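You operate a simulated robot arm through the tools that you are given. There is no shell and no other tool.

You run a simulated robot arm. Do the job below in one go: nothing can be reset, and whatever is moved stays where it is left.

JOB
The spool box card is pink: swap its green canister for the orange one.
Fine: green canister on the bench top beside the tester; shut the lid, latch it, wait till the card is blue. The spools stay. Set down upright: canister.

It is judged by the outcome, as a careful person would: the job done as asked, and still so three seconds after it is handed in. It fails if anything else is knocked over, pushed out of place, dropped, spilled or broken. A push-on lid holds only when it is set on centred and level and pressed home; a screw cap is set on level and turned clockwise until tight.

ROBOT AND FRAMES
A 6-joint arm with a fingered hand, fixed in place. Base frame: the origin is at the foot of the arm, x ahead of it, y to its left, z up. Readings come in mm, degrees, newtons and seconds.
With the tool pointing down near the work surface it reaches from about 260 to 700 mm from the base axis. Its first joint turns from -166.0 to 166.0 degrees. Payload 4 kg.
The tool frame sits at the grasp point between the pads (the TCP): z along the fingers, y along the line on which they close. The tips reach 26 mm beyond it. Largest opening 148 mm; the body of the gripper starts 73 mm behind the TCP. The gripper is a hand of 3 fingers: y runs from the thumb to the fingers, the wrist lies at [0, 0, -239] in the tool frame, and closing takes about 1.5 s.
Orientation is told as [roll, pitch, yaw] about the base's x, y, z axes, in that order, counted from this pose: with the fingers straight down and closing along the base's y, the tool's x points along the base's -x, its y along +y and its z along -z.

CONTROLS
- The arm moves only by the tool move_arm. Its argument "moves" is a list of rows, each a list of 6 numbers: the shift along the tool's x, y, z in mm, then the turn, a rotation vector about the tool's x, y, z in degrees. In form: [[x, y, z, wx, wy, wz], ...]. A call has 1 to 20 rows; each row is the pose to reach, as a shift and turn from the pose commanded when the call began, along the tool's axes at that moment. "gripper" is the closure, from 0 (fully open) to 1 (shut), set as the call begins (left out, the last holds). A row lasts 0.2 s, in which the tool goes at most 50 mm and 8.6 degrees; a call with a longer step from one row to the next is refused whole, and so is a gripper value outside its range. A pose out of reach is approached as far as the arm can. The call stops where the force on the tool passes 70 N (or 10 N more than at its start, if that is more) or the arm is blocked; 0.2 s more then pass. Each finger travels about 153 mm/s and halts on what it meets, pressing with about 34 N; the grip force reading is that of the motor and also rises with nothing between the fingers. The clock runs only during rows and for 0.2 s after the last one: add rows that repeat a pose to give the fingers time. It gives the time, the measured TCP pose, the force on the tool (base axes), the opening and the grip force at its end, in the units of the frame above (readings bear some noise), with the torque about the TCP (base axes, N m) and any sound that the robot's microphone picked up.
- Cameras (640 x 400 px; columns grow to the right, rows downward): "scene" is fixed at [49.8, 499.9, 1598.4]; the picture's right is [-0.50, -0.87, 0.00], its down [-0.67, 0.39, -0.63] and it looks along [0.55, -0.32, -0.77] (base axes); focal length 245 px, centre (320, 200). "wrist" rides on the gripper at [67, -39, -90] in the tool frame; the picture's right is [0.50, 0.87, 0.00], its down [-0.66, 0.38, -0.65] and it looks along [-0.57, 0.33, 0.76] (tool axes); focal length 222 px, centre (320, 200). There is no depth. A picture from a camera that has moved, and an enlarged one, comes with that camera's place and axes in the base frame and with its lens.
- grab_frame(camera): a new picture of that camera. It takes no simulated time.
- lift_body(by): slides the trunk up (or, below 0, down) by that many mm; the arm rides with it, the base frame stays. It gives what a move gives, with no picture.
- set_fingers(finger1, finger2, thumb_bend): sets how far each is bent, from 0 (flat) to 1 (curled in); at 0.3 the hand is open as for a grip, at 0.7 the pads meet at the TCP. One left out holds its place. A second passes; each finger stops where it meets its share of the squeeze, and holds until it gets a number again. A gripper value or a shape takes the hand back. It gives what a move gives, with no picture; readings hold the bend of each and the force on the fingers (four entries, about 0 where the hand has none), thumb and palm.
- hand_shape(shape): the hand has 3 fingers and takes this shape, open, in about a second: jaw (thumb against the fingers, like two jaws); tri (thumb and two fingers); tip (a fingertip pinch); poke (one finger out to press); point (the index stretched); flat (the hand flat); cup (the hand cupped); fist (a fist). The gripper value then closes the fingers along that shape, each until it touches; the sizes above hold for jaw. It gives what a move gives, with no picture.
- zoom(camera, box): a new picture of the part [left, top, right, bottom] of that camera's present view, enlarged. It takes no simulated time.
- hand_in(): hands the job in; it is judged then, once.

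Places have to be worked out from the pictures, the camera data and where the tool is seen. Open the gripper and draw the arm clear of the work before you hand the job in, unless the task says otherwise.

The tools are called after "Request:" as name(argument=value, ...) on one line, values as JSON. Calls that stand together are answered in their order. move_arm: Moves the arm, as the interface text tells. Its arguments: {"type":"object","properties":{"moves":{"type":"array","items":{"type":"array","items":{"type":"number"}}},"gripper":{"type":"number"}},"required":["moves"]} The other tools are called the same way: lift_body (by) slides the trunk up or down; hand_shape (shape) gives the hand a shape; set_fingers (finger1, finger2, thumb_bend) moves the fingers one by one; grab_frame (camera) takes a picture; zoom (camera, box) takes an enlarged picture of a part of a camera's view; hand_in () hands the job in.

At the start:

```text
time: 0.0
ee_pos: [335.8, 84.3, 1332.0]
orientation: [0.0, -0.1, 0.0]
contact_force: [0.3, -0.9, -0.4]
wrist_torque: [0.04, -0.01, 0.0]
gripper_width: 147.9
finger_force: 0.1
shape: jaw
bend: [0.3, 0.3, 0.3]
finger forces: [0.0, 0.0, 0.1, 0.0, 0.0, 0.0]
trunk travel left (down, up): [-275.0, 42.0]
```

scene: 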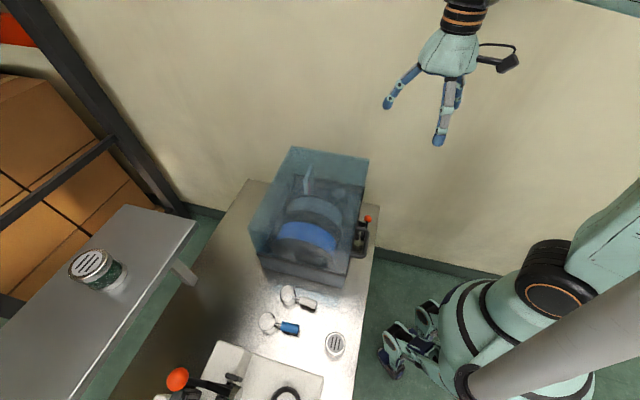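
wrist: 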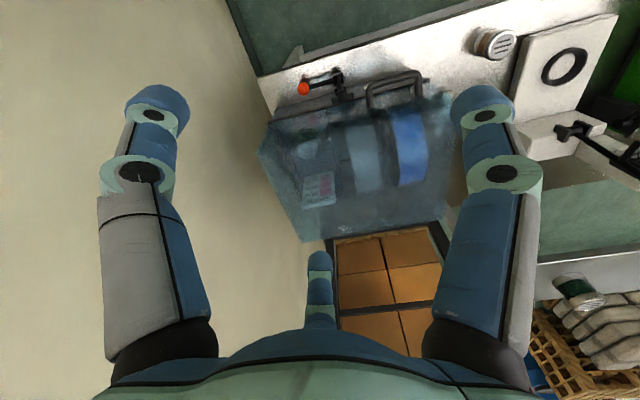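

The pictures show a transparent box with spools on the bench, a red-knobbed latch, canisters on the bench and a shelf, and a tester. I'll enlarge the views before moving anything.

Request:
zoom(camera="scene", box=[230, 130, 390, 300])

Request:
zoom(camera="scene", box=[150, 270, 390, 400])

Request:
zoom(camera="scene", box=[20, 190, 220, 330])

Request:
zoom(camera="wrist", box=[240, 50, 480, 260])

Request:
zoom(camera="wrist", box=[440, 0, 640, 340])

```text
2.35 times, centred on (310, 215) of scene
camera zoom: at [49.8, 499.9, 1598.4], right [-0.5, -0.87, 0.0], down [-0.67, 0.39, -0.63], along [0.55, -0.32, -0.77], focal length 576 px, centre (344, 165)
```

zoom: 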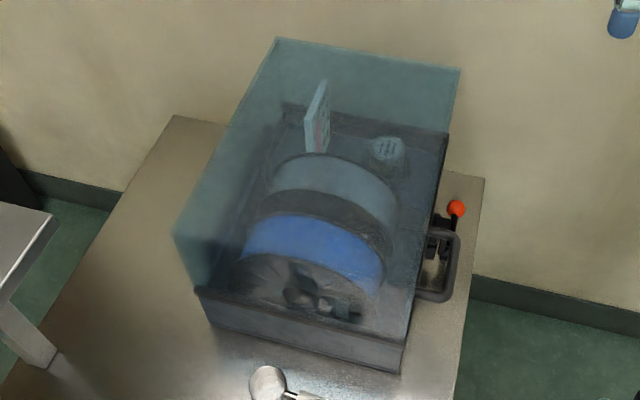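

```text
2.67 times, centred on (270, 335) of scene
camera zoom: at [49.8, 499.9, 1598.4], right [-0.5, -0.87, 0.0], down [-0.67, 0.39, -0.63], along [0.55, -0.32, -0.77], focal length 653 px, centre (453, -160)
```

zoom: 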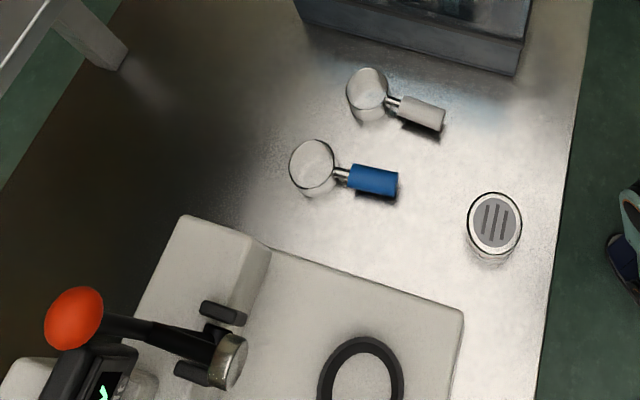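

```text
2.86 times, centred on (120, 260) of scene
camera zoom: at [49.8, 499.9, 1598.4], right [-0.5, -0.87, 0.0], down [-0.67, 0.39, -0.63], along [0.55, -0.32, -0.77], focal length 699 px, centre (891, 29)
```

zoom: 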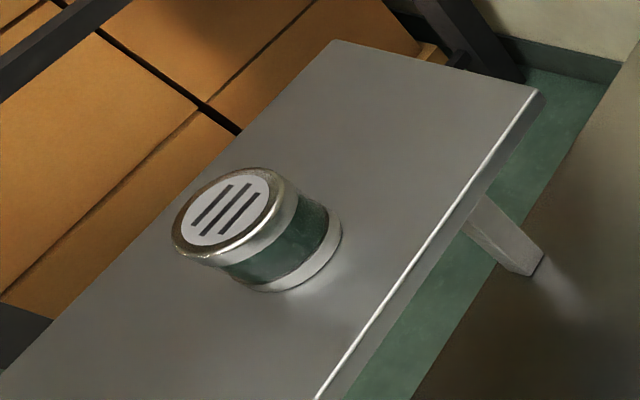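

```text
1.90 times, centred on (360, 155) of wrist
camera zoom: at [268.5, 45.2, 1420.9], right [-0.5, 0.87, 0.0], down [0.65, 0.38, 0.66], along [0.57, 0.33, -0.76], focal length 423 px, centre (244, 286)
```

zoom: 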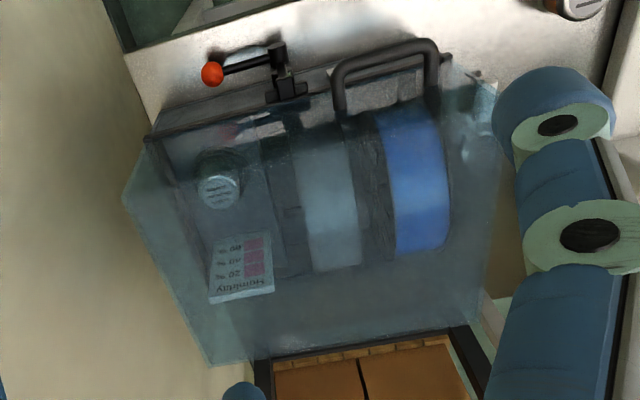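

```text
1.18 times, centred on (540, 170) of wrist
camera zoom: at [268.5, 45.2, 1420.9], right [-0.5, 0.87, 0.0], down [0.65, 0.38, 0.66], along [0.57, 0.33, -0.76], focal length 261 px, centre (61, 235)
```

zoom: 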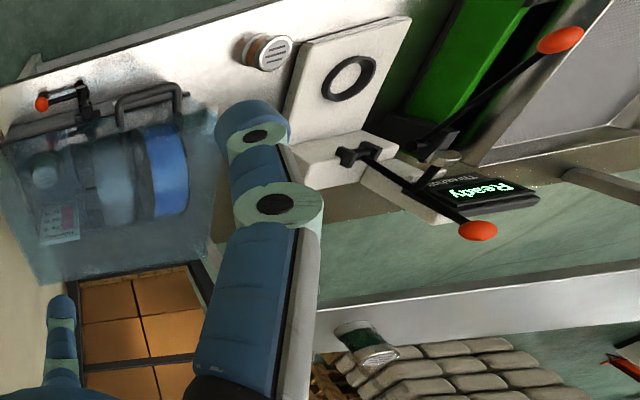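

Combining both cameras, the orange canister's top is near (131, 405, 865). The bench runs diagonally, about 45° to the base axes, with the box facing the robot. I'll yaw the hand 45° to line up with the bench and get a clearer look.

Request:
move_arm(moves=[[0, 0, 0, 0, 0, -8], [0, 0, 0, 0, 0, -16], [0, 0, 0, 0, 0, -24], [0, 0, 0, 0, 0, -32], [0, 0, 0, 0, 0, -40], [0, 0, 0, 0, 0, -45]])

Request:
grab_frame(camera="wrist")

```text
time: 1.4
ee_pos: [335.9, 83.3, 1332.1]
orientation: [-0.1, -0.1, 45.1]
contact_force: [0.0, 0.7, -0.3]
wrist_torque: [0.01, 0.01, -0.03]
gripper_width: 148.0
finger_force: 0.1
shape: jaw
bend: [0.3, 0.3, 0.3]
finger forces: [0.1, 0.0, 0.1, 0.1, 0.0, 0.1]
trunk travel left (down, up): [-275.0, 42.0]
```

```text
taken
camera wrist: at [316.4, 8.9, 1421.2], right [-0.97, 0.26, 0.0], down [0.19, 0.73, 0.65], along [0.17, 0.63, -0.76], focal length 222 px, centre (320, 200)
```

wrist: 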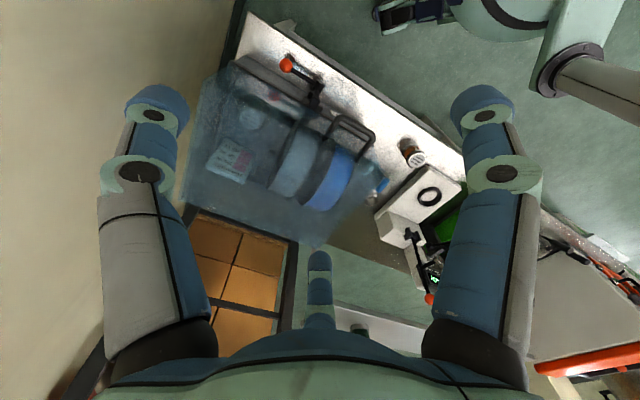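

The box, latch and handle are in view. I'll enlarge this picture to read the geometry.

Request:
zoom(camera="wrist", box=[180, 20, 400, 250])

Request:
zoom(camera="wrist", box=[350, 120, 480, 320])

```text
1.74 times, centred on (290, 135) of wrist
camera zoom: at [316.4, 8.9, 1421.2], right [-0.97, 0.26, 0.0], down [0.19, 0.73, 0.65], along [0.17, 0.63, -0.76], focal length 386 px, centre (372, 313)
```

zoom: 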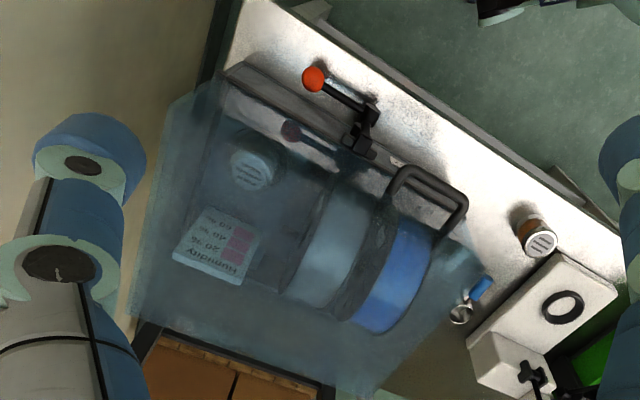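

```text
2.00 times, centred on (415, 220) of wrist
camera zoom: at [316.4, 8.9, 1421.2], right [-0.97, 0.26, 0.0], down [0.19, 0.73, 0.65], along [0.17, 0.63, -0.76], focal length 444 px, centre (130, 160)
```

zoom: 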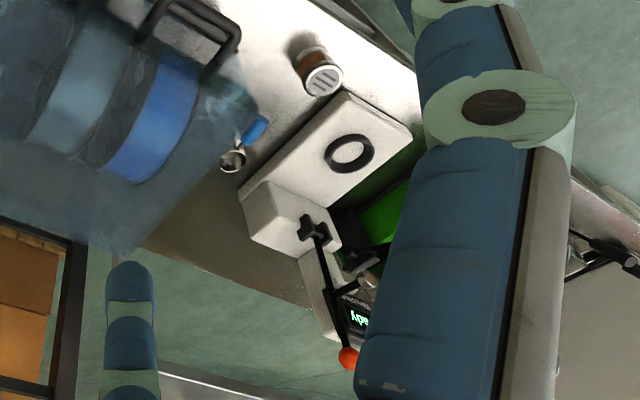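

The lid is closed: its top is near z≈1050 and the box spans u 385–665, v −333–28 in bench axes. The latch knob is near (413, 81, 860). I'll lower the hand in front of the box's right end for a close look at the latch and handle.

Request:
move_arm(moves=[[-2, -11, 33, 0, 0, 0], [-4, -22, 66, 0, 0, 0], [-6, -33, 99, 0, 0, 0], [-8, -44, 132, 0, 0, 0], [-10, -56, 166, 0, 0, 0], [-12, -67, 200, 0, 0, 0], [-14, -78, 233, 0, 0, 0], [-16, -90, 266, 0, 0, 0], [-18, -101, 300, 0, 0, 0], [-20, -112, 332, 0, 0, 0]])

Request:
grab_frame(camera="wrist")

Request:
grab_frame(camera="scene")

```text
time: 3.3
ee_pos: [419.4, 24.4, 1062.8]
orientation: [-1.0, -1.2, 44.8]
contact_force: [-11.1, -22.2, 53.8]
wrist_torque: [4.99, -0.87, 0.72]
gripper_width: 147.9
finger_force: 0.0
shape: jaw
bend: [0.3, 0.14, 0.3]
finger forces: [0.0, 53.4, 0.0, 0.1, 0.1, 0.0]
trunk travel left (down, up): [-275.0, 42.0]
stopped in row 9: the force on the tool passed its limit at 87 N (the readings are from after the stop); the commanded pose is now the measured one
```

```text
taken
camera wrist: at [396.9, -50.9, 1150.3], right [-0.96, 0.26, -0.03], down [0.18, 0.73, 0.66], along [0.19, 0.63, -0.75], focal length 222 px, centre (320, 200)
```

wrist: 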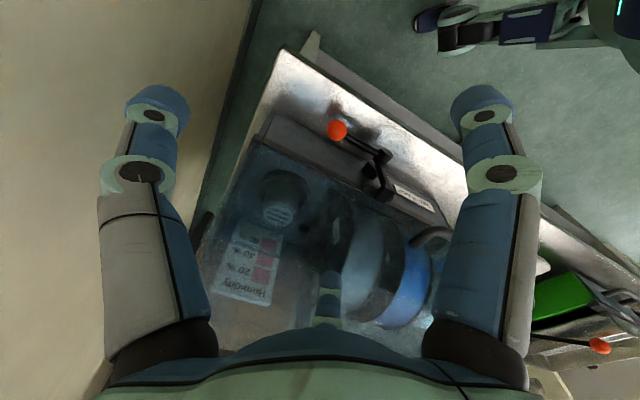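

```text
taken
```

scene: 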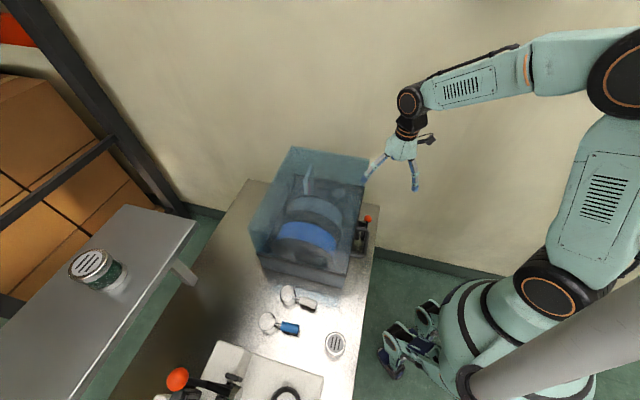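

A finger met the lid's front top edge (lid top ≈ z 1037); the three fingers are spread at 120°, so one reached over the lid. I'll back up and toward the robot, and check that nothing shifted.

Request:
move_arm(moves=[[0, 0, -20, 0, 0, 0], [10, 0, -40, 0, 0, 0], [40, 0, -50, 0, 0, 0], [70, 0, -50, 0, 0, 0]])

Request:
grab_frame(camera="wrist")

Request:
zoom(camera="scene", box=[230, 130, 390, 300])

```text
time: 4.3
ee_pos: [369.1, -22.9, 1105.5]
orientation: [-0.6, -0.7, 44.9]
contact_force: [-0.3, 0.6, 0.1]
wrist_torque: [0.03, 0.01, -0.02]
gripper_width: 147.8
finger_force: 0.1
shape: jaw
bend: [0.3, 0.3, 0.3]
finger forces: [0.0, 0.1, 0.1, 0.0, 0.0, 0.0]
trunk travel left (down, up): [-275.0, 42.0]
```

```text
taken
camera wrist: at [348.5, -98.6, 1194.4], right [-0.97, 0.26, -0.02], down [0.19, 0.73, 0.66], along [0.18, 0.63, -0.75], focal length 222 px, centre (320, 200)
```

wrist: 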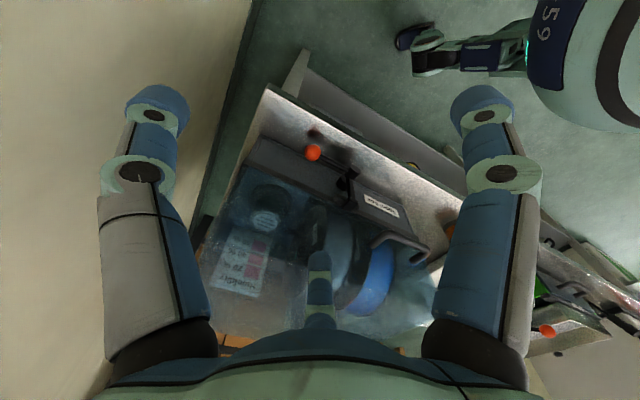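

```text
2.35 times, centred on (310, 215) of scene
camera zoom: at [49.8, 499.9, 1598.4], right [-0.5, -0.87, 0.0], down [-0.67, 0.39, -0.63], along [0.55, -0.32, -0.77], focal length 576 px, centre (344, 165)
```

zoom: 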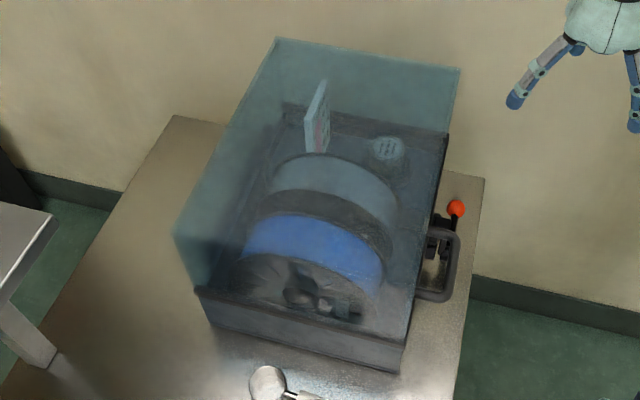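

Nothing shifted. There is a label on the front panel beside the latch, so I'll enlarge it.

Request:
zoom(camera="wrist", box=[230, 110, 450, 280])

Request:
zoom(camera="wrist", box=[290, 130, 430, 220])

Request:
zoom(camera="scene", box=[325, 195, 385, 265])

```text
2.35 times, centred on (340, 195) of wrist
camera zoom: at [348.5, -98.6, 1194.4], right [-0.97, 0.26, -0.02], down [0.19, 0.73, 0.66], along [0.18, 0.63, -0.75], focal length 523 px, centre (273, 212)
```

zoom: 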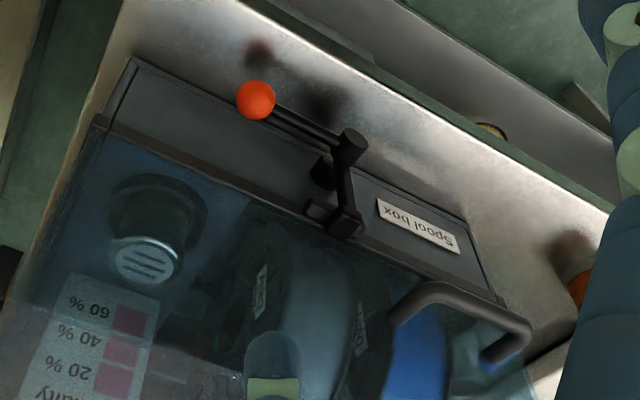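

```text
4.44 times, centred on (360, 175) of wrist
camera zoom: at [348.5, -98.6, 1194.4], right [-0.97, 0.26, -0.02], down [0.19, 0.73, 0.66], along [0.18, 0.63, -0.75], focal length 987 px, centre (142, 311)
```

zoom: 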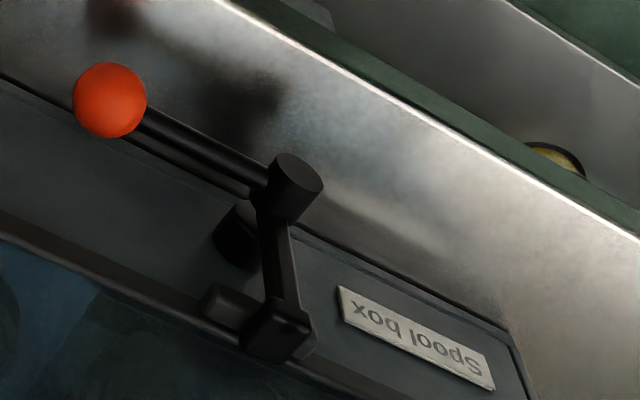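

```text
5.71 times, centred on (355, 230) of scene
camera zoom: at [49.8, 499.9, 1598.4], right [-0.5, -0.87, 0.0], down [-0.67, 0.39, -0.63], along [0.55, -0.32, -0.77], focal length 1398 px, centre (120, 29)
```

zoom: 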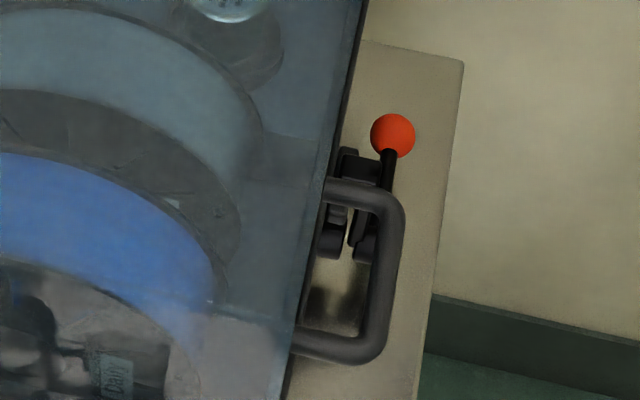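

The latch has a hub on the front panel with a knob lever pointing right (−v) and a hook arm pointing up over a keeper on the lid. I'll lower the camera to see the hook and keeper better, and level the small tilt.

Request:
move_arm(moves=[[5, 30, 45, -0.5, 0, 0], [10, 60, 90, -0.9, 0, 0], [10, 97, 130, -0.9, 0, 0], [10, 97, 175, -0.9, 0, 0]])

Request:
grab_frame(camera="wrist")

Request:
zoom(camera="wrist", box=[180, 170, 330, 310])

```text
refused: row 1 steps farther than a row can; nothing moved
```

```text
taken
camera wrist: at [348.5, -98.6, 1194.4], right [-0.97, 0.26, -0.02], down [0.19, 0.73, 0.66], along [0.18, 0.63, -0.75], focal length 222 px, centre (320, 200)
```

wrist: 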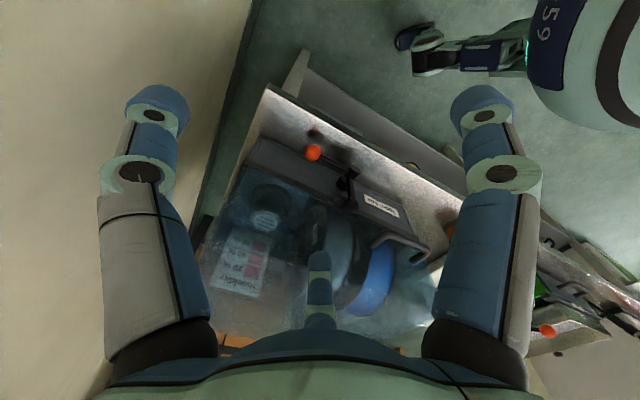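

```text
2.86 times, centred on (255, 240) of wrist
camera zoom: at [348.5, -98.6, 1194.4], right [-0.97, 0.26, -0.02], down [0.19, 0.73, 0.66], along [0.18, 0.63, -0.75], focal length 635 px, centre (506, 86)
```

zoom: 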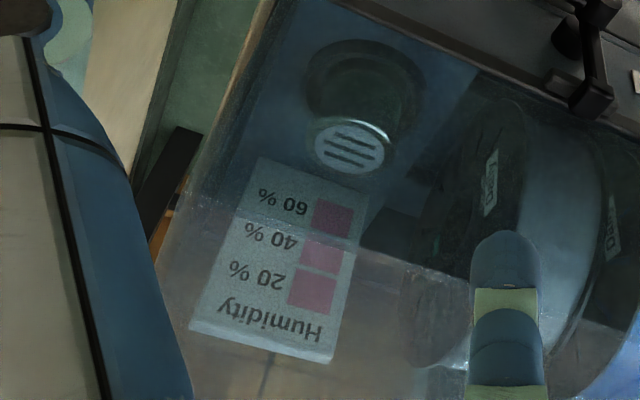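

That step was too long. I'll use shorter ones.

Request:
move_arm(moves=[[2, 20, 35, -0.5, 0, 0], [4, 40, 70, -0.9, 0, 0], [6, 60, 105, -0.9, 0, 0], [8, 80, 140, -0.9, 0, 0], [10, 97, 175, -0.9, 0, 0]])

Request:
grab_frame(camera="wrist")

Request:
zoom(camera="wrist", box=[180, 170, 330, 310])

```text
time: 5.5
ee_pos: [297.9, 36.2, 928.9]
orientation: [0.2, -0.6, 44.9]
contact_force: [-0.9, -0.2, 0.6]
wrist_torque: [0.03, 0.0, 0.02]
gripper_width: 148.0
finger_force: 0.0
shape: jaw
bend: [0.3, 0.3, 0.3]
finger forces: [0.0, 0.0, 0.0, 0.1, 0.1, 0.0]
trunk travel left (down, up): [-275.0, 42.0]
```

```text
taken
camera wrist: at [277.6, -40.0, 1016.4], right [-0.97, 0.26, 0.0], down [0.19, 0.72, 0.66], along [0.17, 0.64, -0.75], focal length 222 px, centre (320, 200)
```

wrist: 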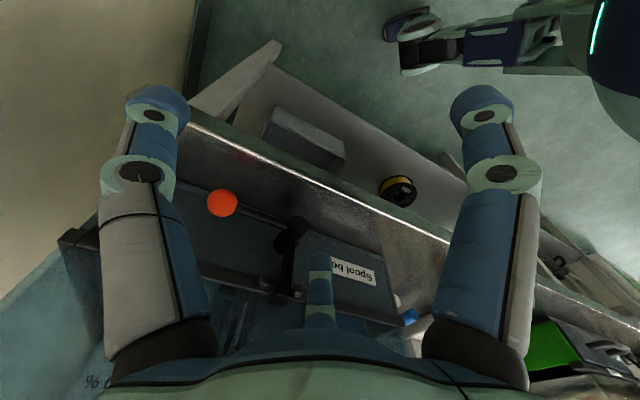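

```text
2.86 times, centred on (255, 240) of wrist
camera zoom: at [277.6, -40.0, 1016.4], right [-0.97, 0.26, 0.0], down [0.19, 0.72, 0.66], along [0.17, 0.64, -0.75], focal length 635 px, centre (506, 86)
```

zoom: 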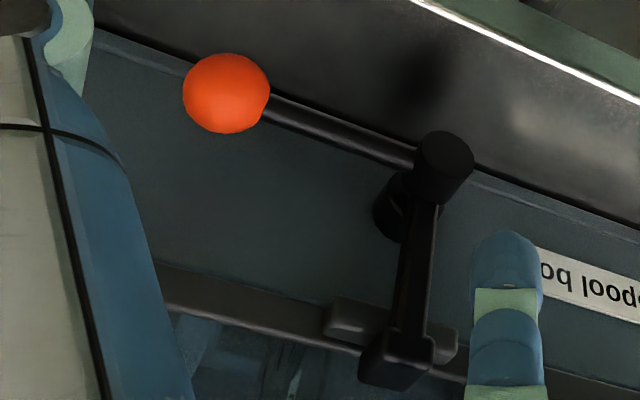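

The claw sits over a keeper bar on the lid flange. The hub is near (u 340, v −152, z 850) and the knob near (u 353, v −235, z 845). With the bench just below, the lever can only swing up. I'll look at the "poke" shape for lifting the lever from underneath.

Request:
hand_shape(shape="poke")

Request:
grab_frame(camera="wrist")

Request:
grab_frame(camera="scene")

```text
time: 6.4
ee_pos: [295.6, 35.6, 928.3]
orientation: [0.3, -0.6, 44.9]
contact_force: [0.4, -0.8, -0.3]
wrist_torque: [-0.01, -0.01, -0.02]
gripper_width: 0.0
finger_force: 0.0
shape: poke
bend: [1.0, 1.0, 0.4]
finger forces: [0.1, 0.0, 0.1, 0.0, 0.0, 0.0]
trunk travel left (down, up): [-275.0, 42.0]
```

```text
taken
camera wrist: at [277.5, -40.4, 1017.1], right [-0.97, 0.26, 0.0], down [0.19, 0.72, 0.66], along [0.17, 0.64, -0.75], focal length 222 px, centre (320, 200)
```

wrist: 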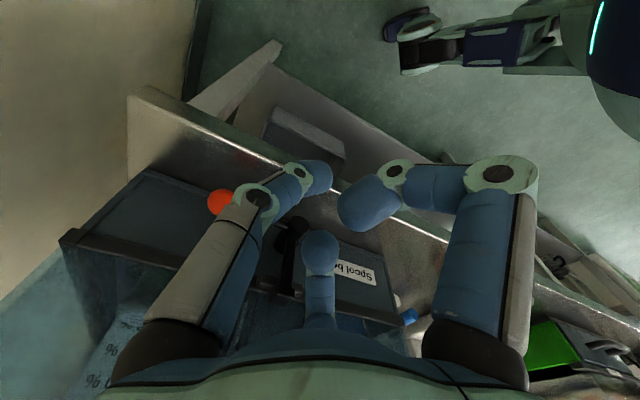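

```text
taken
```

scene: 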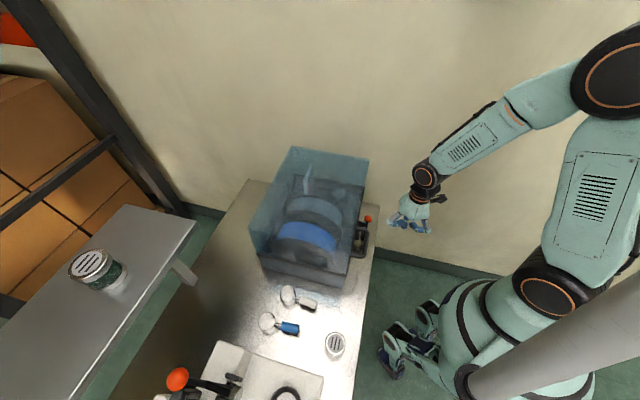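

In "poke" only the thumb stays out. A simpler way to unlatch is to push the upright hook arm sideways (+v) with closed, downward-pointing fingertips, which swings the knob up. I'll go back to jaw, close it and look at the fingertip cluster.

Request:
hand_shape(shape="jaw")

Request:
move_arm(moves=[[0, 0, 0, 0, 0, 0], [0, 0, 0, 0, 0, 0], [0, 0, 0, 0, 0, 0], [0, 0, 0, 0, 0, 0], [0, 0, 0, 0, 0, 0], [0, 0, 0, 0, 0, 0], [0, 0, 0, 0, 0, 0]], gripper=1)

Request:
grab_frame(camera="wrist")

Request:
zoom(camera="scene", box=[340, 140, 480, 260])

```text
time: 7.3
ee_pos: [296.7, 35.6, 929.4]
orientation: [0.2, -0.6, 45.0]
contact_force: [0.7, -0.1, -0.5]
wrist_torque: [0.01, 0.02, -0.01]
gripper_width: 148.1
finger_force: 0.1
shape: jaw
bend: [0.3, 0.3, 0.3]
finger forces: [0.1, 0.0, 0.0, 0.1, 0.1, 0.0]
trunk travel left (down, up): [-275.0, 42.0]
```

```text
time: 8.9
ee_pos: [296.4, 34.6, 928.9]
orientation: [0.2, -0.5, 44.9]
contact_force: [-0.2, -1.0, 0.8]
wrist_torque: [-0.03, 0.02, 0.02]
gripper_width: 0.1
finger_force: 34.3
shape: jaw
bend: [0.7, 0.7, 0.7]
finger forces: [0.1, 0.1, 0.0, 0.0, 0.1, 0.0]
trunk travel left (down, up): [-275.0, 42.0]
```

```text
taken
camera wrist: at [277.4, -40.4, 1016.8], right [-0.97, 0.26, 0.0], down [0.19, 0.72, 0.66], along [0.17, 0.64, -0.75], focal length 222 px, centre (320, 200)
```

wrist: 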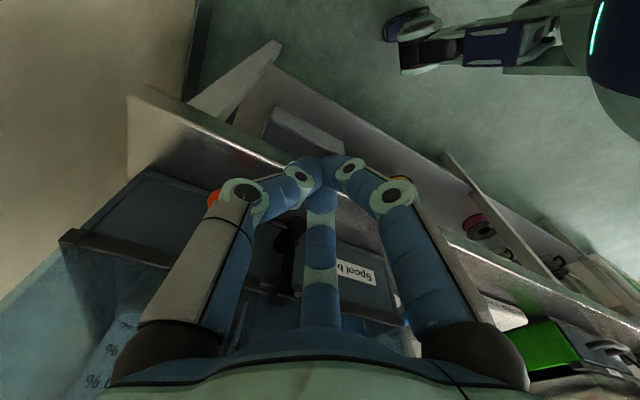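

```text
3.33 times, centred on (410, 200) of scene
camera zoom: at [49.8, 499.9, 1598.4], right [-0.5, -0.87, 0.0], down [-0.67, 0.39, -0.63], along [0.55, -0.32, -0.77], focal length 816 px, centre (20, 200)
```

zoom: 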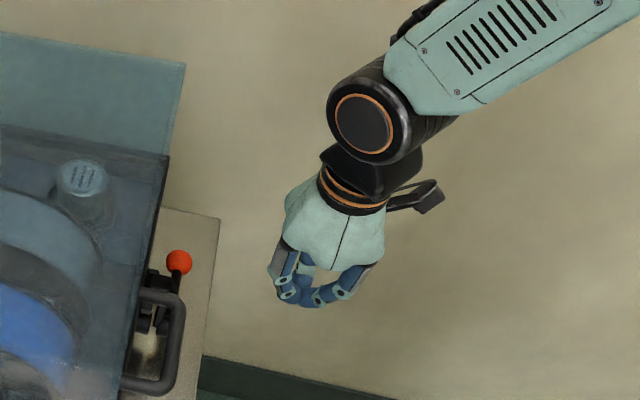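

The closed fingertips form a compact pusher. I'll tilt the hand 45°, palm leaning toward the robot, so it stays clear of the lid and handle. The tips will go to the right of the hook arm, above the lever.

Request:
move_arm(moves=[[-15, -3, -2, 0, -7.5, 0], [-30, -6, -4, 0, -15, 0], [-45, -9, -6, 0, -22.5, 0], [-60, -12, -8, 0, -30, 0], [-75, -15, -10, 0, -37.5, 0], [-88, -15, -11, 0, -45, 0], [-88, -15, -11, 0, -45, 0]])

Request:
grab_frame(camera="wrist")

Request:
zoom(camera="scene", box=[310, 170, 430, 270])

```text
time: 10.5
ee_pos: [358.9, 176.1, 1103.4]
orientation: [0.0, -40.2, 43.3]
contact_force: [-1.0, -0.2, 0.0]
wrist_torque: [-0.03, -0.01, 0.02]
gripper_width: 0.0
finger_force: 34.2
shape: jaw
bend: [0.7, 0.7, 0.7]
finger forces: [0.1, 0.1, 0.0, 0.1, 0.0, 0.0]
out of reach, approached as far as the arm can: row 2, 3, 4, 5, 6, 7
trunk travel left (down, up): [-275.0, 42.0]
```

```text
taken
camera wrist: at [306.4, 71.9, 1128.5], right [-0.87, 0.37, -0.32], down [-0.2, 0.33, 0.92], along [0.45, 0.87, -0.21], focal length 222 px, centre (320, 200)
```

wrist: 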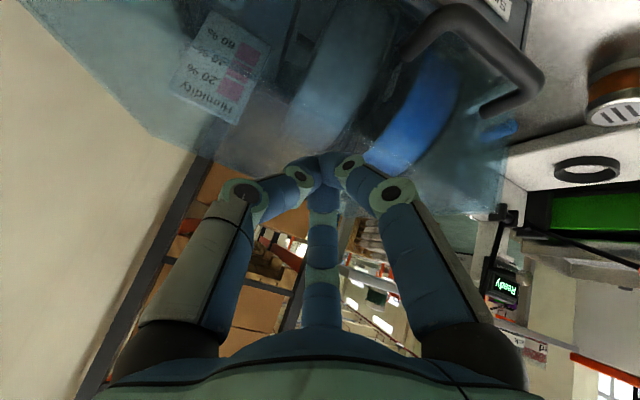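

```text
4.00 times, centred on (370, 220) of scene
camera zoom: at [49.8, 499.9, 1598.4], right [-0.5, -0.87, 0.0], down [-0.67, 0.39, -0.63], along [0.55, -0.32, -0.77], focal length 979 px, centre (120, 120)
```

zoom: 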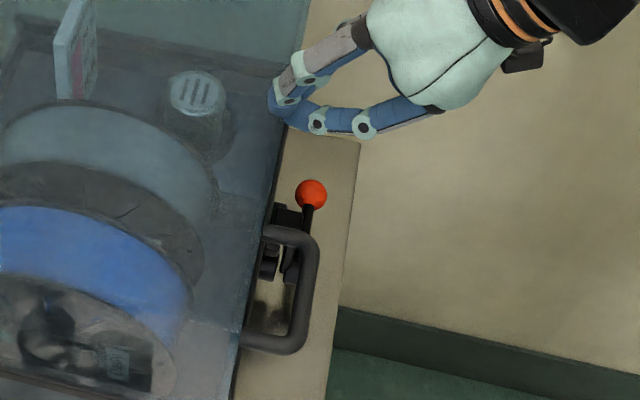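

That pose was out of reach: the wrist can't come closer than about 260 mm to the base axis, so the arm stopped at z≈1103, clear of everything. I'll rise and reduce the tilt to about 33°, then check where it ends up.

Request:
move_arm(moves=[[-35, 0, -35, 0, 4, 0], [-70, 0, -70, 0, 8, 0], [-106, 0, -106, 0, 12, 0], [-106, 0, -106, 0, 12, 0]])

```text
refused: row 3 steps farther than a row can; nothing moved
```

I'll make the steps slightly shorter.

Request:
move_arm(moves=[[-30, 0, -30, 0, 4, 0], [-60, 0, -60, 0, 8, 0], [-90, 0, -90, 0, 12, 0], [-106, 0, -106, 0, 12, 0], [-106, 0, -106, 0, 12, 0]])

```text
time: 11.7
ee_pos: [367.5, 181.8, 1252.7]
orientation: [-0.1, -28.0, 43.3]
contact_force: [-0.1, 0.7, 0.4]
wrist_torque: [0.0, 0.02, 0.0]
gripper_width: 0.0
finger_force: 33.8
shape: jaw
bend: [0.7, 0.7, 0.7]
finger forces: [0.0, 0.0, 0.0, 0.0, 0.1, 0.0]
trunk travel left (down, up): [-275.0, 42.0]
```

The command follows the clipped pose, so I know the hand is at u≈388, v≈−131, z≈1253. I'll move it right and back, then down in front of the box at a reachable tilt of 33°.

Request:
move_arm(moves=[[29, -16, 19, 0, 0, 0], [57, -33, 39, -0.2, -1, -0.5], [86, -49, 58, -0.4, -2, -0.8], [114, -65, 78, -0.6, -3, -1], [143, -81, 97, -0.8, -5, -1.5], [165, -81, 138, -0.8, -5, -1.5], [190, -81, 180, -0.8, -5, -1.5], [190, -81, 185, -0.8, -5, -1.5]])

Request:
grab_frame(camera="wrist")

Request:
zoom(camera="scene", box=[310, 170, 430, 270])

```text
time: 13.5
ee_pos: [369.1, 103.4, 1061.6]
orientation: [-0.4, -31.0, 44.2]
contact_force: [0.2, 0.4, -0.7]
wrist_torque: [0.0, 0.0, -0.03]
gripper_width: 0.1
finger_force: 34.5
shape: jaw
bend: [0.7, 0.7, 0.7]
finger forces: [0.0, 0.0, 0.0, 0.0, 0.0, 0.0]
out of reach, approached as far as the arm can: row 5, 6, 7, 8
trunk travel left (down, up): [-275.0, 42.0]
```

```text
taken
camera wrist: at [321.7, 3.7, 1103.6], right [-0.91, 0.32, -0.26], down [-0.1, 0.43, 0.9], along [0.4, 0.84, -0.36], focal length 222 px, centre (320, 200)
```

wrist: 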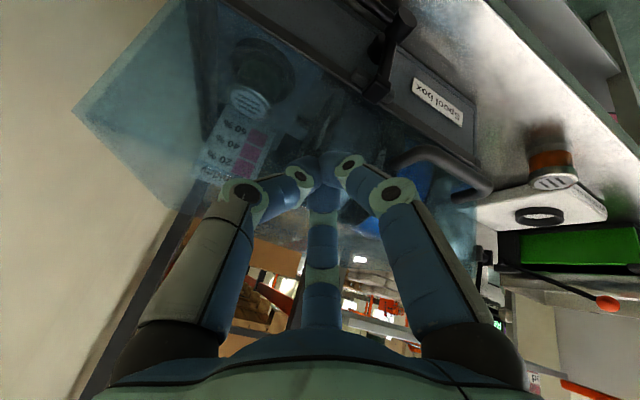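

```text
4.00 times, centred on (370, 220) of scene
camera zoom: at [49.8, 499.9, 1598.4], right [-0.5, -0.87, 0.0], down [-0.67, 0.39, -0.63], along [0.55, -0.32, -0.77], focal length 979 px, centre (120, 120)
```

zoom: 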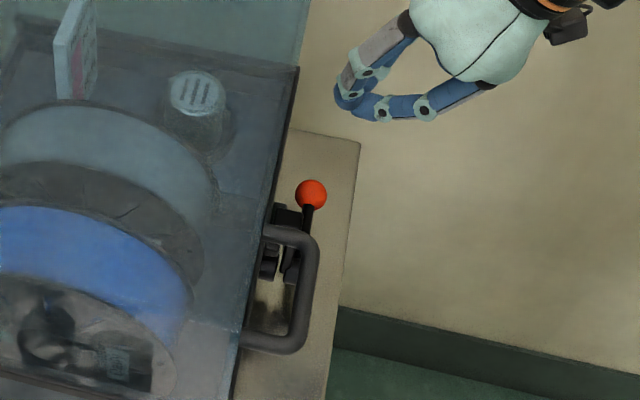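

The hand is at u≈334, v≈−188, z≈1062 with a 31° tilt, in front of the lid. I'll go straight down from here to beside the hook arm.

Request:
move_arm(moves=[[18, 0, 30, 0, 0, 0], [36, 0, 60, 0, 0, 0], [54, 0, 90, 0, 0, 0], [72, 0, 120, 0, 0, 0], [81, 0, 135, 0, 0, 0]])

Request:
grab_frame(camera="wrist")

Request:
zoom(camera="scene", box=[310, 170, 430, 270])

```text
time: 14.8
ee_pos: [385.3, 148.5, 1018.0]
orientation: [0.6, -29.4, 43.9]
contact_force: [-48.0, -36.6, 10.9]
wrist_torque: [-0.21, -0.36, -1.55]
gripper_width: 0.2
finger_force: 34.5
shape: jaw
bend: [0.74, 0.71, 0.77]
finger forces: [64.9, 0.1, 0.0, 0.1, 0.1, 0.0]
out of reach, approached as far as the arm can: row 1, 2, 3, 4, 5
trunk travel left (down, up): [-275.0, 42.0]
stopped in row 5: the force on the tool passed its limit at 77 N (the readings are from after the stop); the commanded pose is now the measured one
```

```text
taken
camera wrist: at [339.4, 49.0, 1061.6], right [-0.92, 0.32, -0.24], down [-0.08, 0.44, 0.89], along [0.39, 0.84, -0.38], focal length 222 px, centre (320, 200)
```

wrist: 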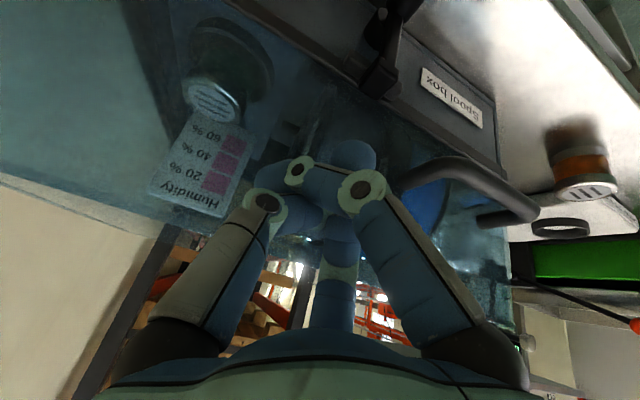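

```text
4.00 times, centred on (370, 220) of scene
camera zoom: at [49.8, 499.9, 1598.4], right [-0.5, -0.87, 0.0], down [-0.67, 0.39, -0.63], along [0.55, -0.32, -0.77], focal length 979 px, centre (120, 120)
```

zoom: 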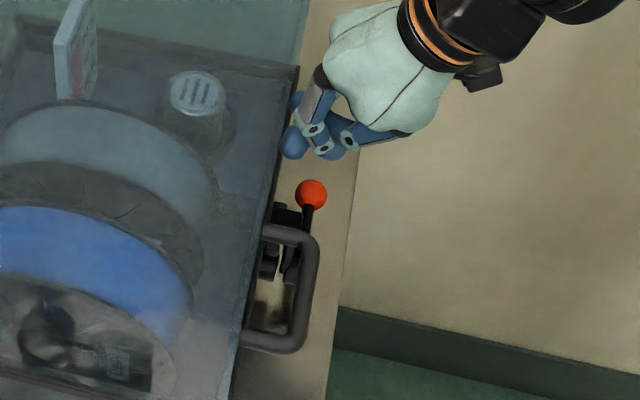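

At the reach limit the arm slid forward and pressed on the lid's front; the box looks unmoved. I'll back off upward, then lower the trunk so the arm has a better posture for this area.

Request:
move_arm(moves=[[-4, 0, -20, 0, 0, 0], [-14, 0, -45, 0, 0, 0], [-28, 0, -70, 0, 0, 0], [-45, 0, -105, 0, 0, 0]])

Request:
zoom(camera="scene", box=[230, 130, 390, 300])

```text
time: 15.8
ee_pos: [383.7, 143.4, 1132.5]
orientation: [0.1, -29.6, 44.2]
contact_force: [0.0, 0.1, -0.1]
wrist_torque: [0.0, -0.03, 0.02]
gripper_width: 0.0
finger_force: 33.9
shape: jaw
bend: [0.7, 0.71, 0.77]
finger forces: [0.0, 0.0, 0.0, 0.0, 0.0, 0.0]
trunk travel left (down, up): [-275.0, 42.0]
```

```text
2.35 times, centred on (310, 215) of scene
camera zoom: at [49.8, 499.9, 1598.4], right [-0.5, -0.87, 0.0], down [-0.67, 0.39, -0.63], along [0.55, -0.32, -0.77], focal length 576 px, centre (344, 165)
```

zoom: 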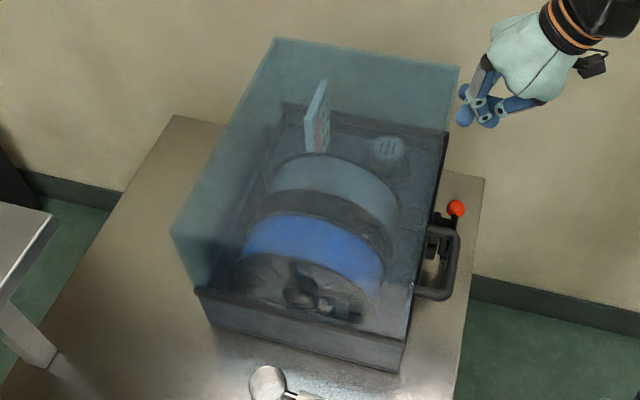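

The box is unmoved. I'll raise the arm 220 mm, then lower the trunk by the same amount.

Request:
move_arm(moves=[[-21, 0, -38, 0, 0, 0], [-43, 0, -76, 0, 0, 0], [-65, 0, -114, 0, 0, 0], [-86, 0, -152, 0, 0, 0], [-108, 0, -191, 0, 0, 0]], gripper=0.6)

Request:
lift_body(by=-220)

Request:
grab_frame(camera="scene")

```text
time: 16.9
ee_pos: [385.5, 145.7, 1350.4]
orientation: [0.1, -29.5, 44.1]
contact_force: [0.0, 0.5, -0.3]
wrist_torque: [0.04, 0.0, -0.01]
gripper_width: 59.0
finger_force: 0.0
shape: jaw
bend: [0.77, 0.77, 0.7]
finger forces: [0.0, 0.0, 0.0, 0.0, 0.1, 0.0]
trunk travel left (down, up): [-275.0, 42.0]
```

```text
time: 19.3
ee_pos: [383.8, 143.8, 1132.2]
orientation: [0.1, -29.6, 44.1]
contact_force: [0.4, 0.7, 0.1]
wrist_torque: [0.01, 0.0, 0.02]
gripper_width: 59.1
finger_force: 0.1
shape: jaw
bend: [0.77, 0.77, 0.7]
finger forces: [0.0, 0.0, 0.0, 0.1, 0.1, 0.0]
trunk travel left (down, up): [-55.0, 262.0]
```

```text
taken
```

scene: 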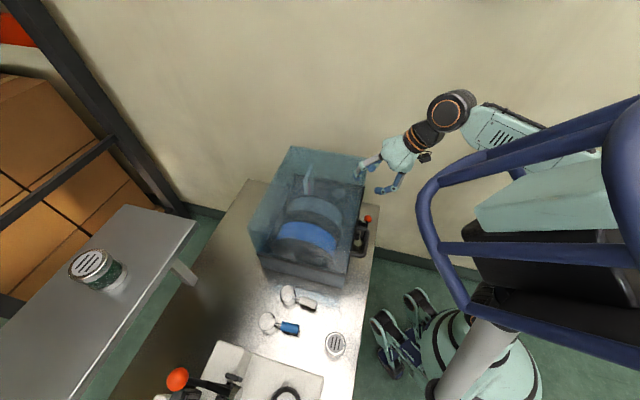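

The trunk is down 220 mm with the hand pose unchanged. I'll close the fingertips again, back away from the lid, then descend in front of it.

Request:
move_arm(moves=[[17, -12, -9, 0, 0, 0], [33, -25, -19, 0, 0, 0], [33, -25, -19, 0, 0, 0], [53, -25, 17, 0, 0, 0], [73, -25, 52, 0, 0, 0], [73, -25, 52, 0, 0, 0], [73, -25, 52, 0, 0, 0]], gripper=1)

```text
time: 20.9
ee_pos: [376.4, 101.4, 1049.0]
orientation: [0.1, -29.5, 44.2]
contact_force: [0.0, -0.5, 0.8]
wrist_torque: [-0.01, 0.01, 0.02]
gripper_width: 0.2
finger_force: 33.6
shape: jaw
bend: [0.7, 0.7, 0.7]
finger forces: [0.0, 0.0, 0.1, 0.0, 0.0, 0.0]
trunk travel left (down, up): [-55.0, 262.0]
```

It's within reach now. I'll descend in two stages, watching the pose.

Request:
move_arm(moves=[[19, 0, 30, 0, 0, 0], [38, 0, 60, 0, 0, 0]])

Request:
zoom(camera="scene", box=[310, 170, 430, 270])

Request:
grab_frame(camera="wrist")

```text
time: 21.5
ee_pos: [373.1, 99.4, 976.9]
orientation: [0.2, -29.6, 44.1]
contact_force: [0.1, -0.4, 0.0]
wrist_torque: [-0.06, 0.0, 0.04]
gripper_width: 0.3
finger_force: 33.8
shape: jaw
bend: [0.7, 0.7, 0.7]
finger forces: [0.0, 0.0, 0.0, 0.0, 0.1, 0.0]
trunk travel left (down, up): [-55.0, 262.0]
```

```text
4.00 times, centred on (370, 220) of scene
camera zoom: at [49.8, 499.9, 1598.4], right [-0.5, -0.87, 0.0], down [-0.67, 0.39, -0.63], along [0.55, -0.32, -0.77], focal length 979 px, centre (120, 120)
```

zoom: 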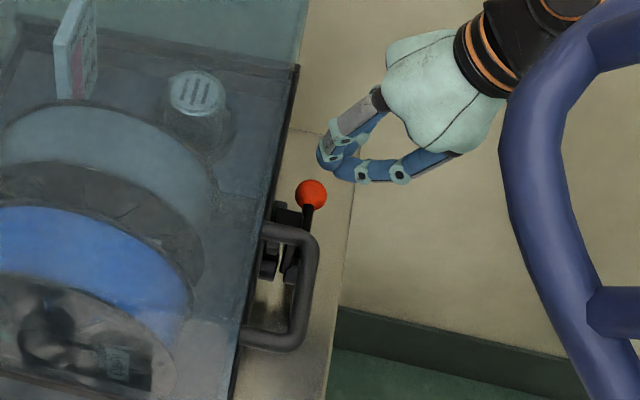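

```text
taken
camera wrist: at [326.6, -1.2, 1020.8], right [-0.92, 0.32, -0.24], down [-0.08, 0.44, 0.89], along [0.39, 0.84, -0.38], focal length 222 px, centre (320, 200)
```

wrist: 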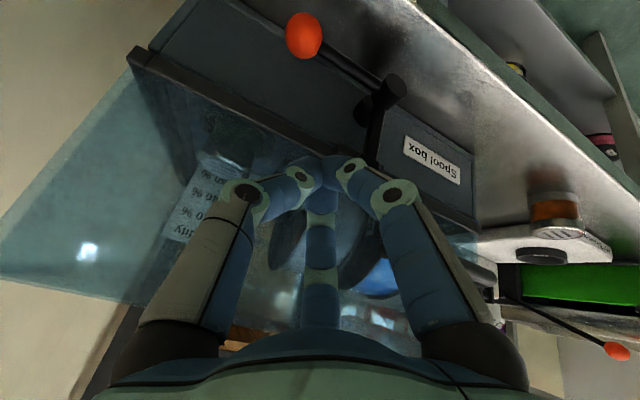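

It's tracking well (u 334, v −194, z 977). I'll descend another 72 mm, to beside the hook arm.

Request:
move_arm(moves=[[19, 0, 30, 0, 0, 0], [38, 0, 60, 0, 0, 0]])

Request:
zoom(camera="scene", box=[310, 170, 430, 270])

Request:
grab_frame(camera="wrist")

```text
time: 22.1
ee_pos: [370.3, 95.4, 908.1]
orientation: [0.2, -29.6, 44.1]
contact_force: [-0.6, 0.3, 0.1]
wrist_torque: [0.04, 0.05, 0.0]
gripper_width: 0.0
finger_force: 34.0
shape: jaw
bend: [0.7, 0.7, 0.7]
finger forces: [0.0, 0.1, 0.0, 0.0, 0.0, 0.0]
trunk travel left (down, up): [-55.0, 262.0]
```

```text
4.00 times, centred on (370, 220) of scene
camera zoom: at [49.8, 499.9, 1598.4], right [-0.5, -0.87, 0.0], down [-0.67, 0.39, -0.63], along [0.55, -0.32, -0.77], focal length 979 px, centre (120, 120)
```

zoom: 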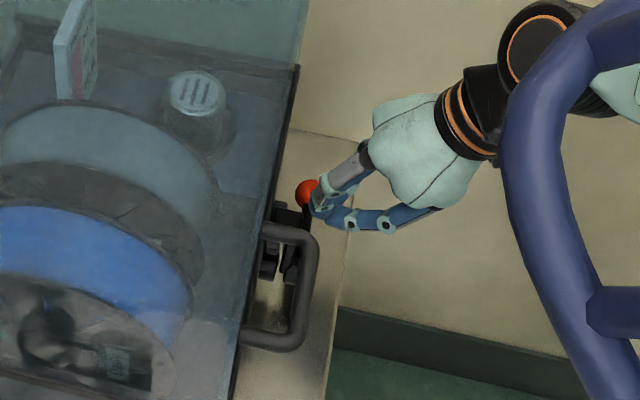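

```text
taken
camera wrist: at [324.3, -4.7, 951.0], right [-0.92, 0.32, -0.25], down [-0.09, 0.44, 0.89], along [0.39, 0.84, -0.38], focal length 222 px, centre (320, 200)
```

wrist: 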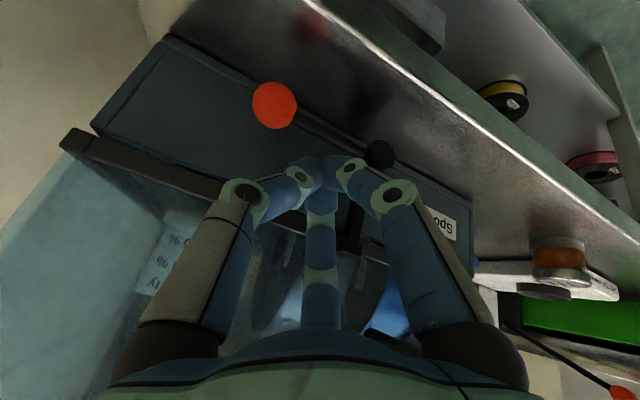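

The tip is at about u 342, v −194, z 885, right of the hook arm. I'll advance 8 mm and push slowly to +v against the arm.

Request:
move_arm(moves=[[-7, 0, 4, 0, 0, 0], [-7, 8, 4, 0, 0, 0], [-7, 16, 4, 0, 0, 0], [-7, 24, 4, 0, 0, 0], [-7, 32, 4, 0, 0, 0], [-7, 40, 4, 0, 0, 0]])

Request:
zoom(camera="scene", box=[310, 170, 430, 270])

Request:
grab_frame(camera="wrist")

```text
time: 23.5
ee_pos: [347.1, 130.3, 906.9]
orientation: [0.3, -29.5, 44.1]
contact_force: [-0.1, -1.9, 0.0]
wrist_torque: [0.02, 0.0, 0.04]
gripper_width: 0.2
finger_force: 33.9
shape: jaw
bend: [0.7, 0.7, 0.7]
finger forces: [0.0, 2.1, 0.1, 0.0, 0.1, 0.1]
trunk travel left (down, up): [-55.0, 262.0]
```

```text
4.00 times, centred on (370, 220) of scene
camera zoom: at [49.8, 499.9, 1598.4], right [-0.5, -0.87, 0.0], down [-0.67, 0.39, -0.63], along [0.55, -0.32, -0.77], focal length 979 px, centre (120, 120)
```

zoom: 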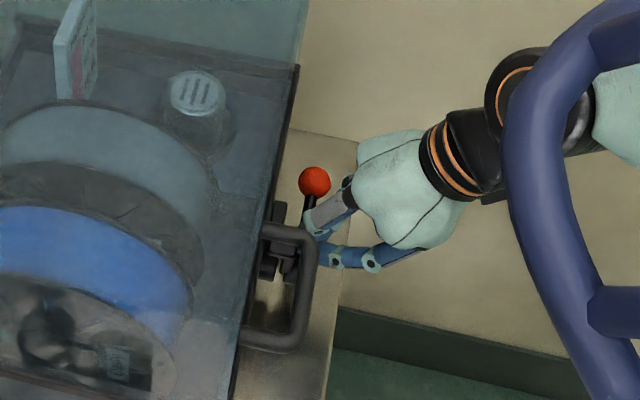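

```text
taken
camera wrist: at [301.3, 30.0, 951.8], right [-0.92, 0.32, -0.24], down [-0.08, 0.44, 0.89], along [0.39, 0.84, -0.38], focal length 222 px, centre (320, 200)
```

wrist: 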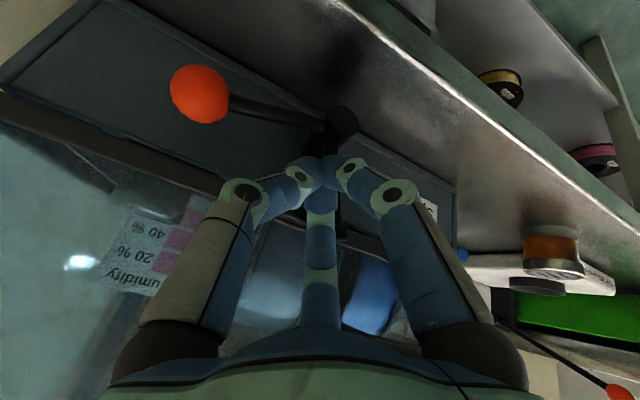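

The lever is rising with very little force (~2 N). Before pushing further I'll check the clearance between the fingers and the lid handle.

Request:
zoom(camera="scene", box=[335, 200, 395, 250])

Request:
zoom(camera="wrist", box=[150, 50, 450, 330])

```text
8.00 times, centred on (365, 225) of scene
camera zoom: at [49.8, 499.9, 1598.4], right [-0.5, -0.87, 0.0], down [-0.67, 0.39, -0.63], along [0.55, -0.32, -0.77], focal length 1958 px, centre (-40, 0)
```

zoom: 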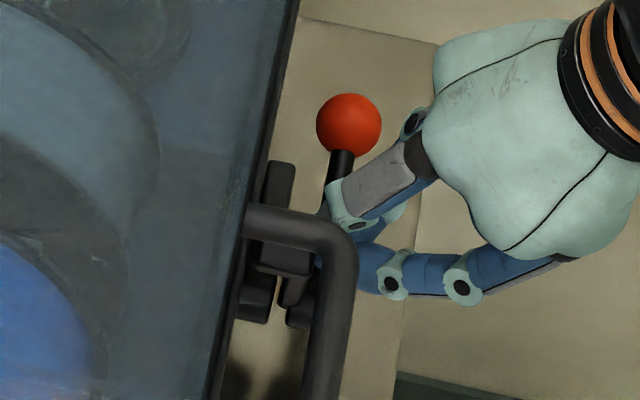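

```text
1.43 times, centred on (300, 190) of wrist
camera zoom: at [301.3, 30.0, 951.8], right [-0.92, 0.32, -0.24], down [-0.08, 0.44, 0.89], along [0.39, 0.84, -0.38], focal length 317 px, centre (349, 214)
```

zoom: 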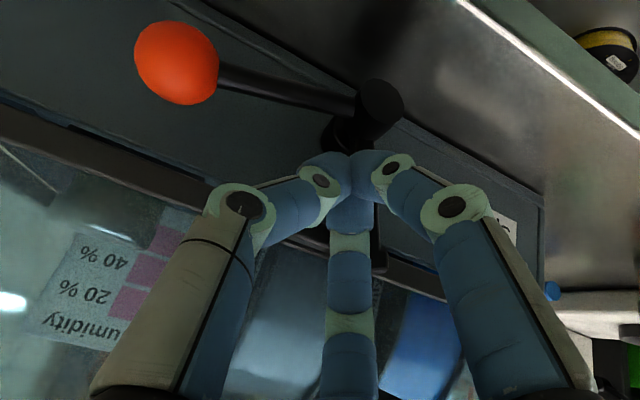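

The finger's back link has about 20 mm before it would meet the handle's corner. I'll push 14 mm more, then look at the lever angle.

Request:
move_arm(moves=[[0, 5, 0, 0, 0, 0], [0, 10, 0, 0, 0, 0], [0, 14, 0, 0, 0, 0]])

Request:
zoom(camera="scene", box=[335, 200, 395, 250])

Request:
zoom(camera="wrist", box=[150, 50, 450, 330])

```text
time: 24.3
ee_pos: [337.3, 140.0, 907.9]
orientation: [0.1, -29.6, 44.1]
contact_force: [0.1, -1.7, 0.7]
wrist_torque: [-0.01, 0.01, 0.0]
gripper_width: 0.1
finger_force: 33.7
shape: jaw
bend: [0.7, 0.7, 0.7]
finger forces: [0.0, 2.0, 0.0, 0.0, 0.1, 0.0]
trunk travel left (down, up): [-55.0, 262.0]
```

```text
8.00 times, centred on (365, 225) of scene
camera zoom: at [49.8, 499.9, 1598.4], right [-0.5, -0.87, 0.0], down [-0.67, 0.39, -0.63], along [0.55, -0.32, -0.77], focal length 1958 px, centre (-40, 0)
```

zoom: 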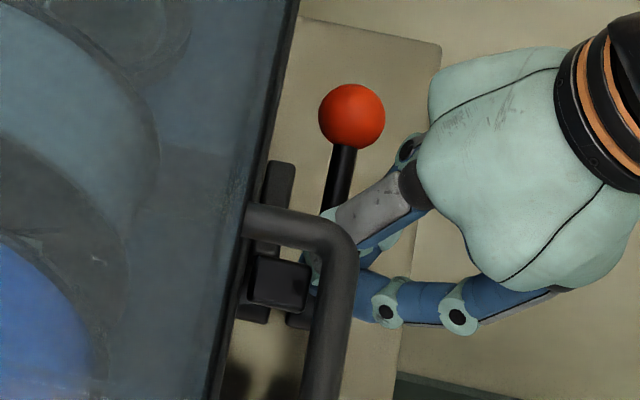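

```text
1.43 times, centred on (300, 190) of wrist
camera zoom: at [291.7, 40.1, 951.8], right [-0.92, 0.32, -0.24], down [-0.09, 0.44, 0.89], along [0.39, 0.84, -0.38], focal length 317 px, centre (349, 214)
```

zoom: 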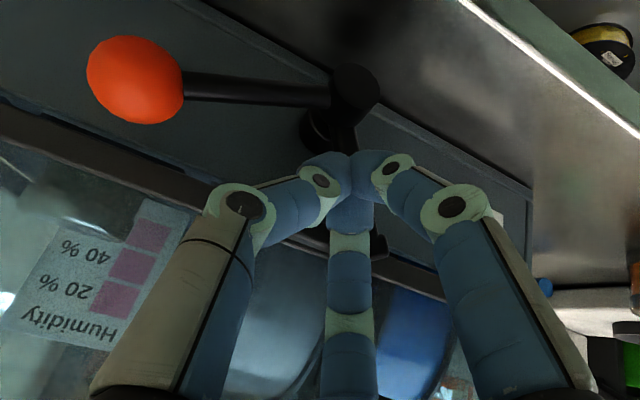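

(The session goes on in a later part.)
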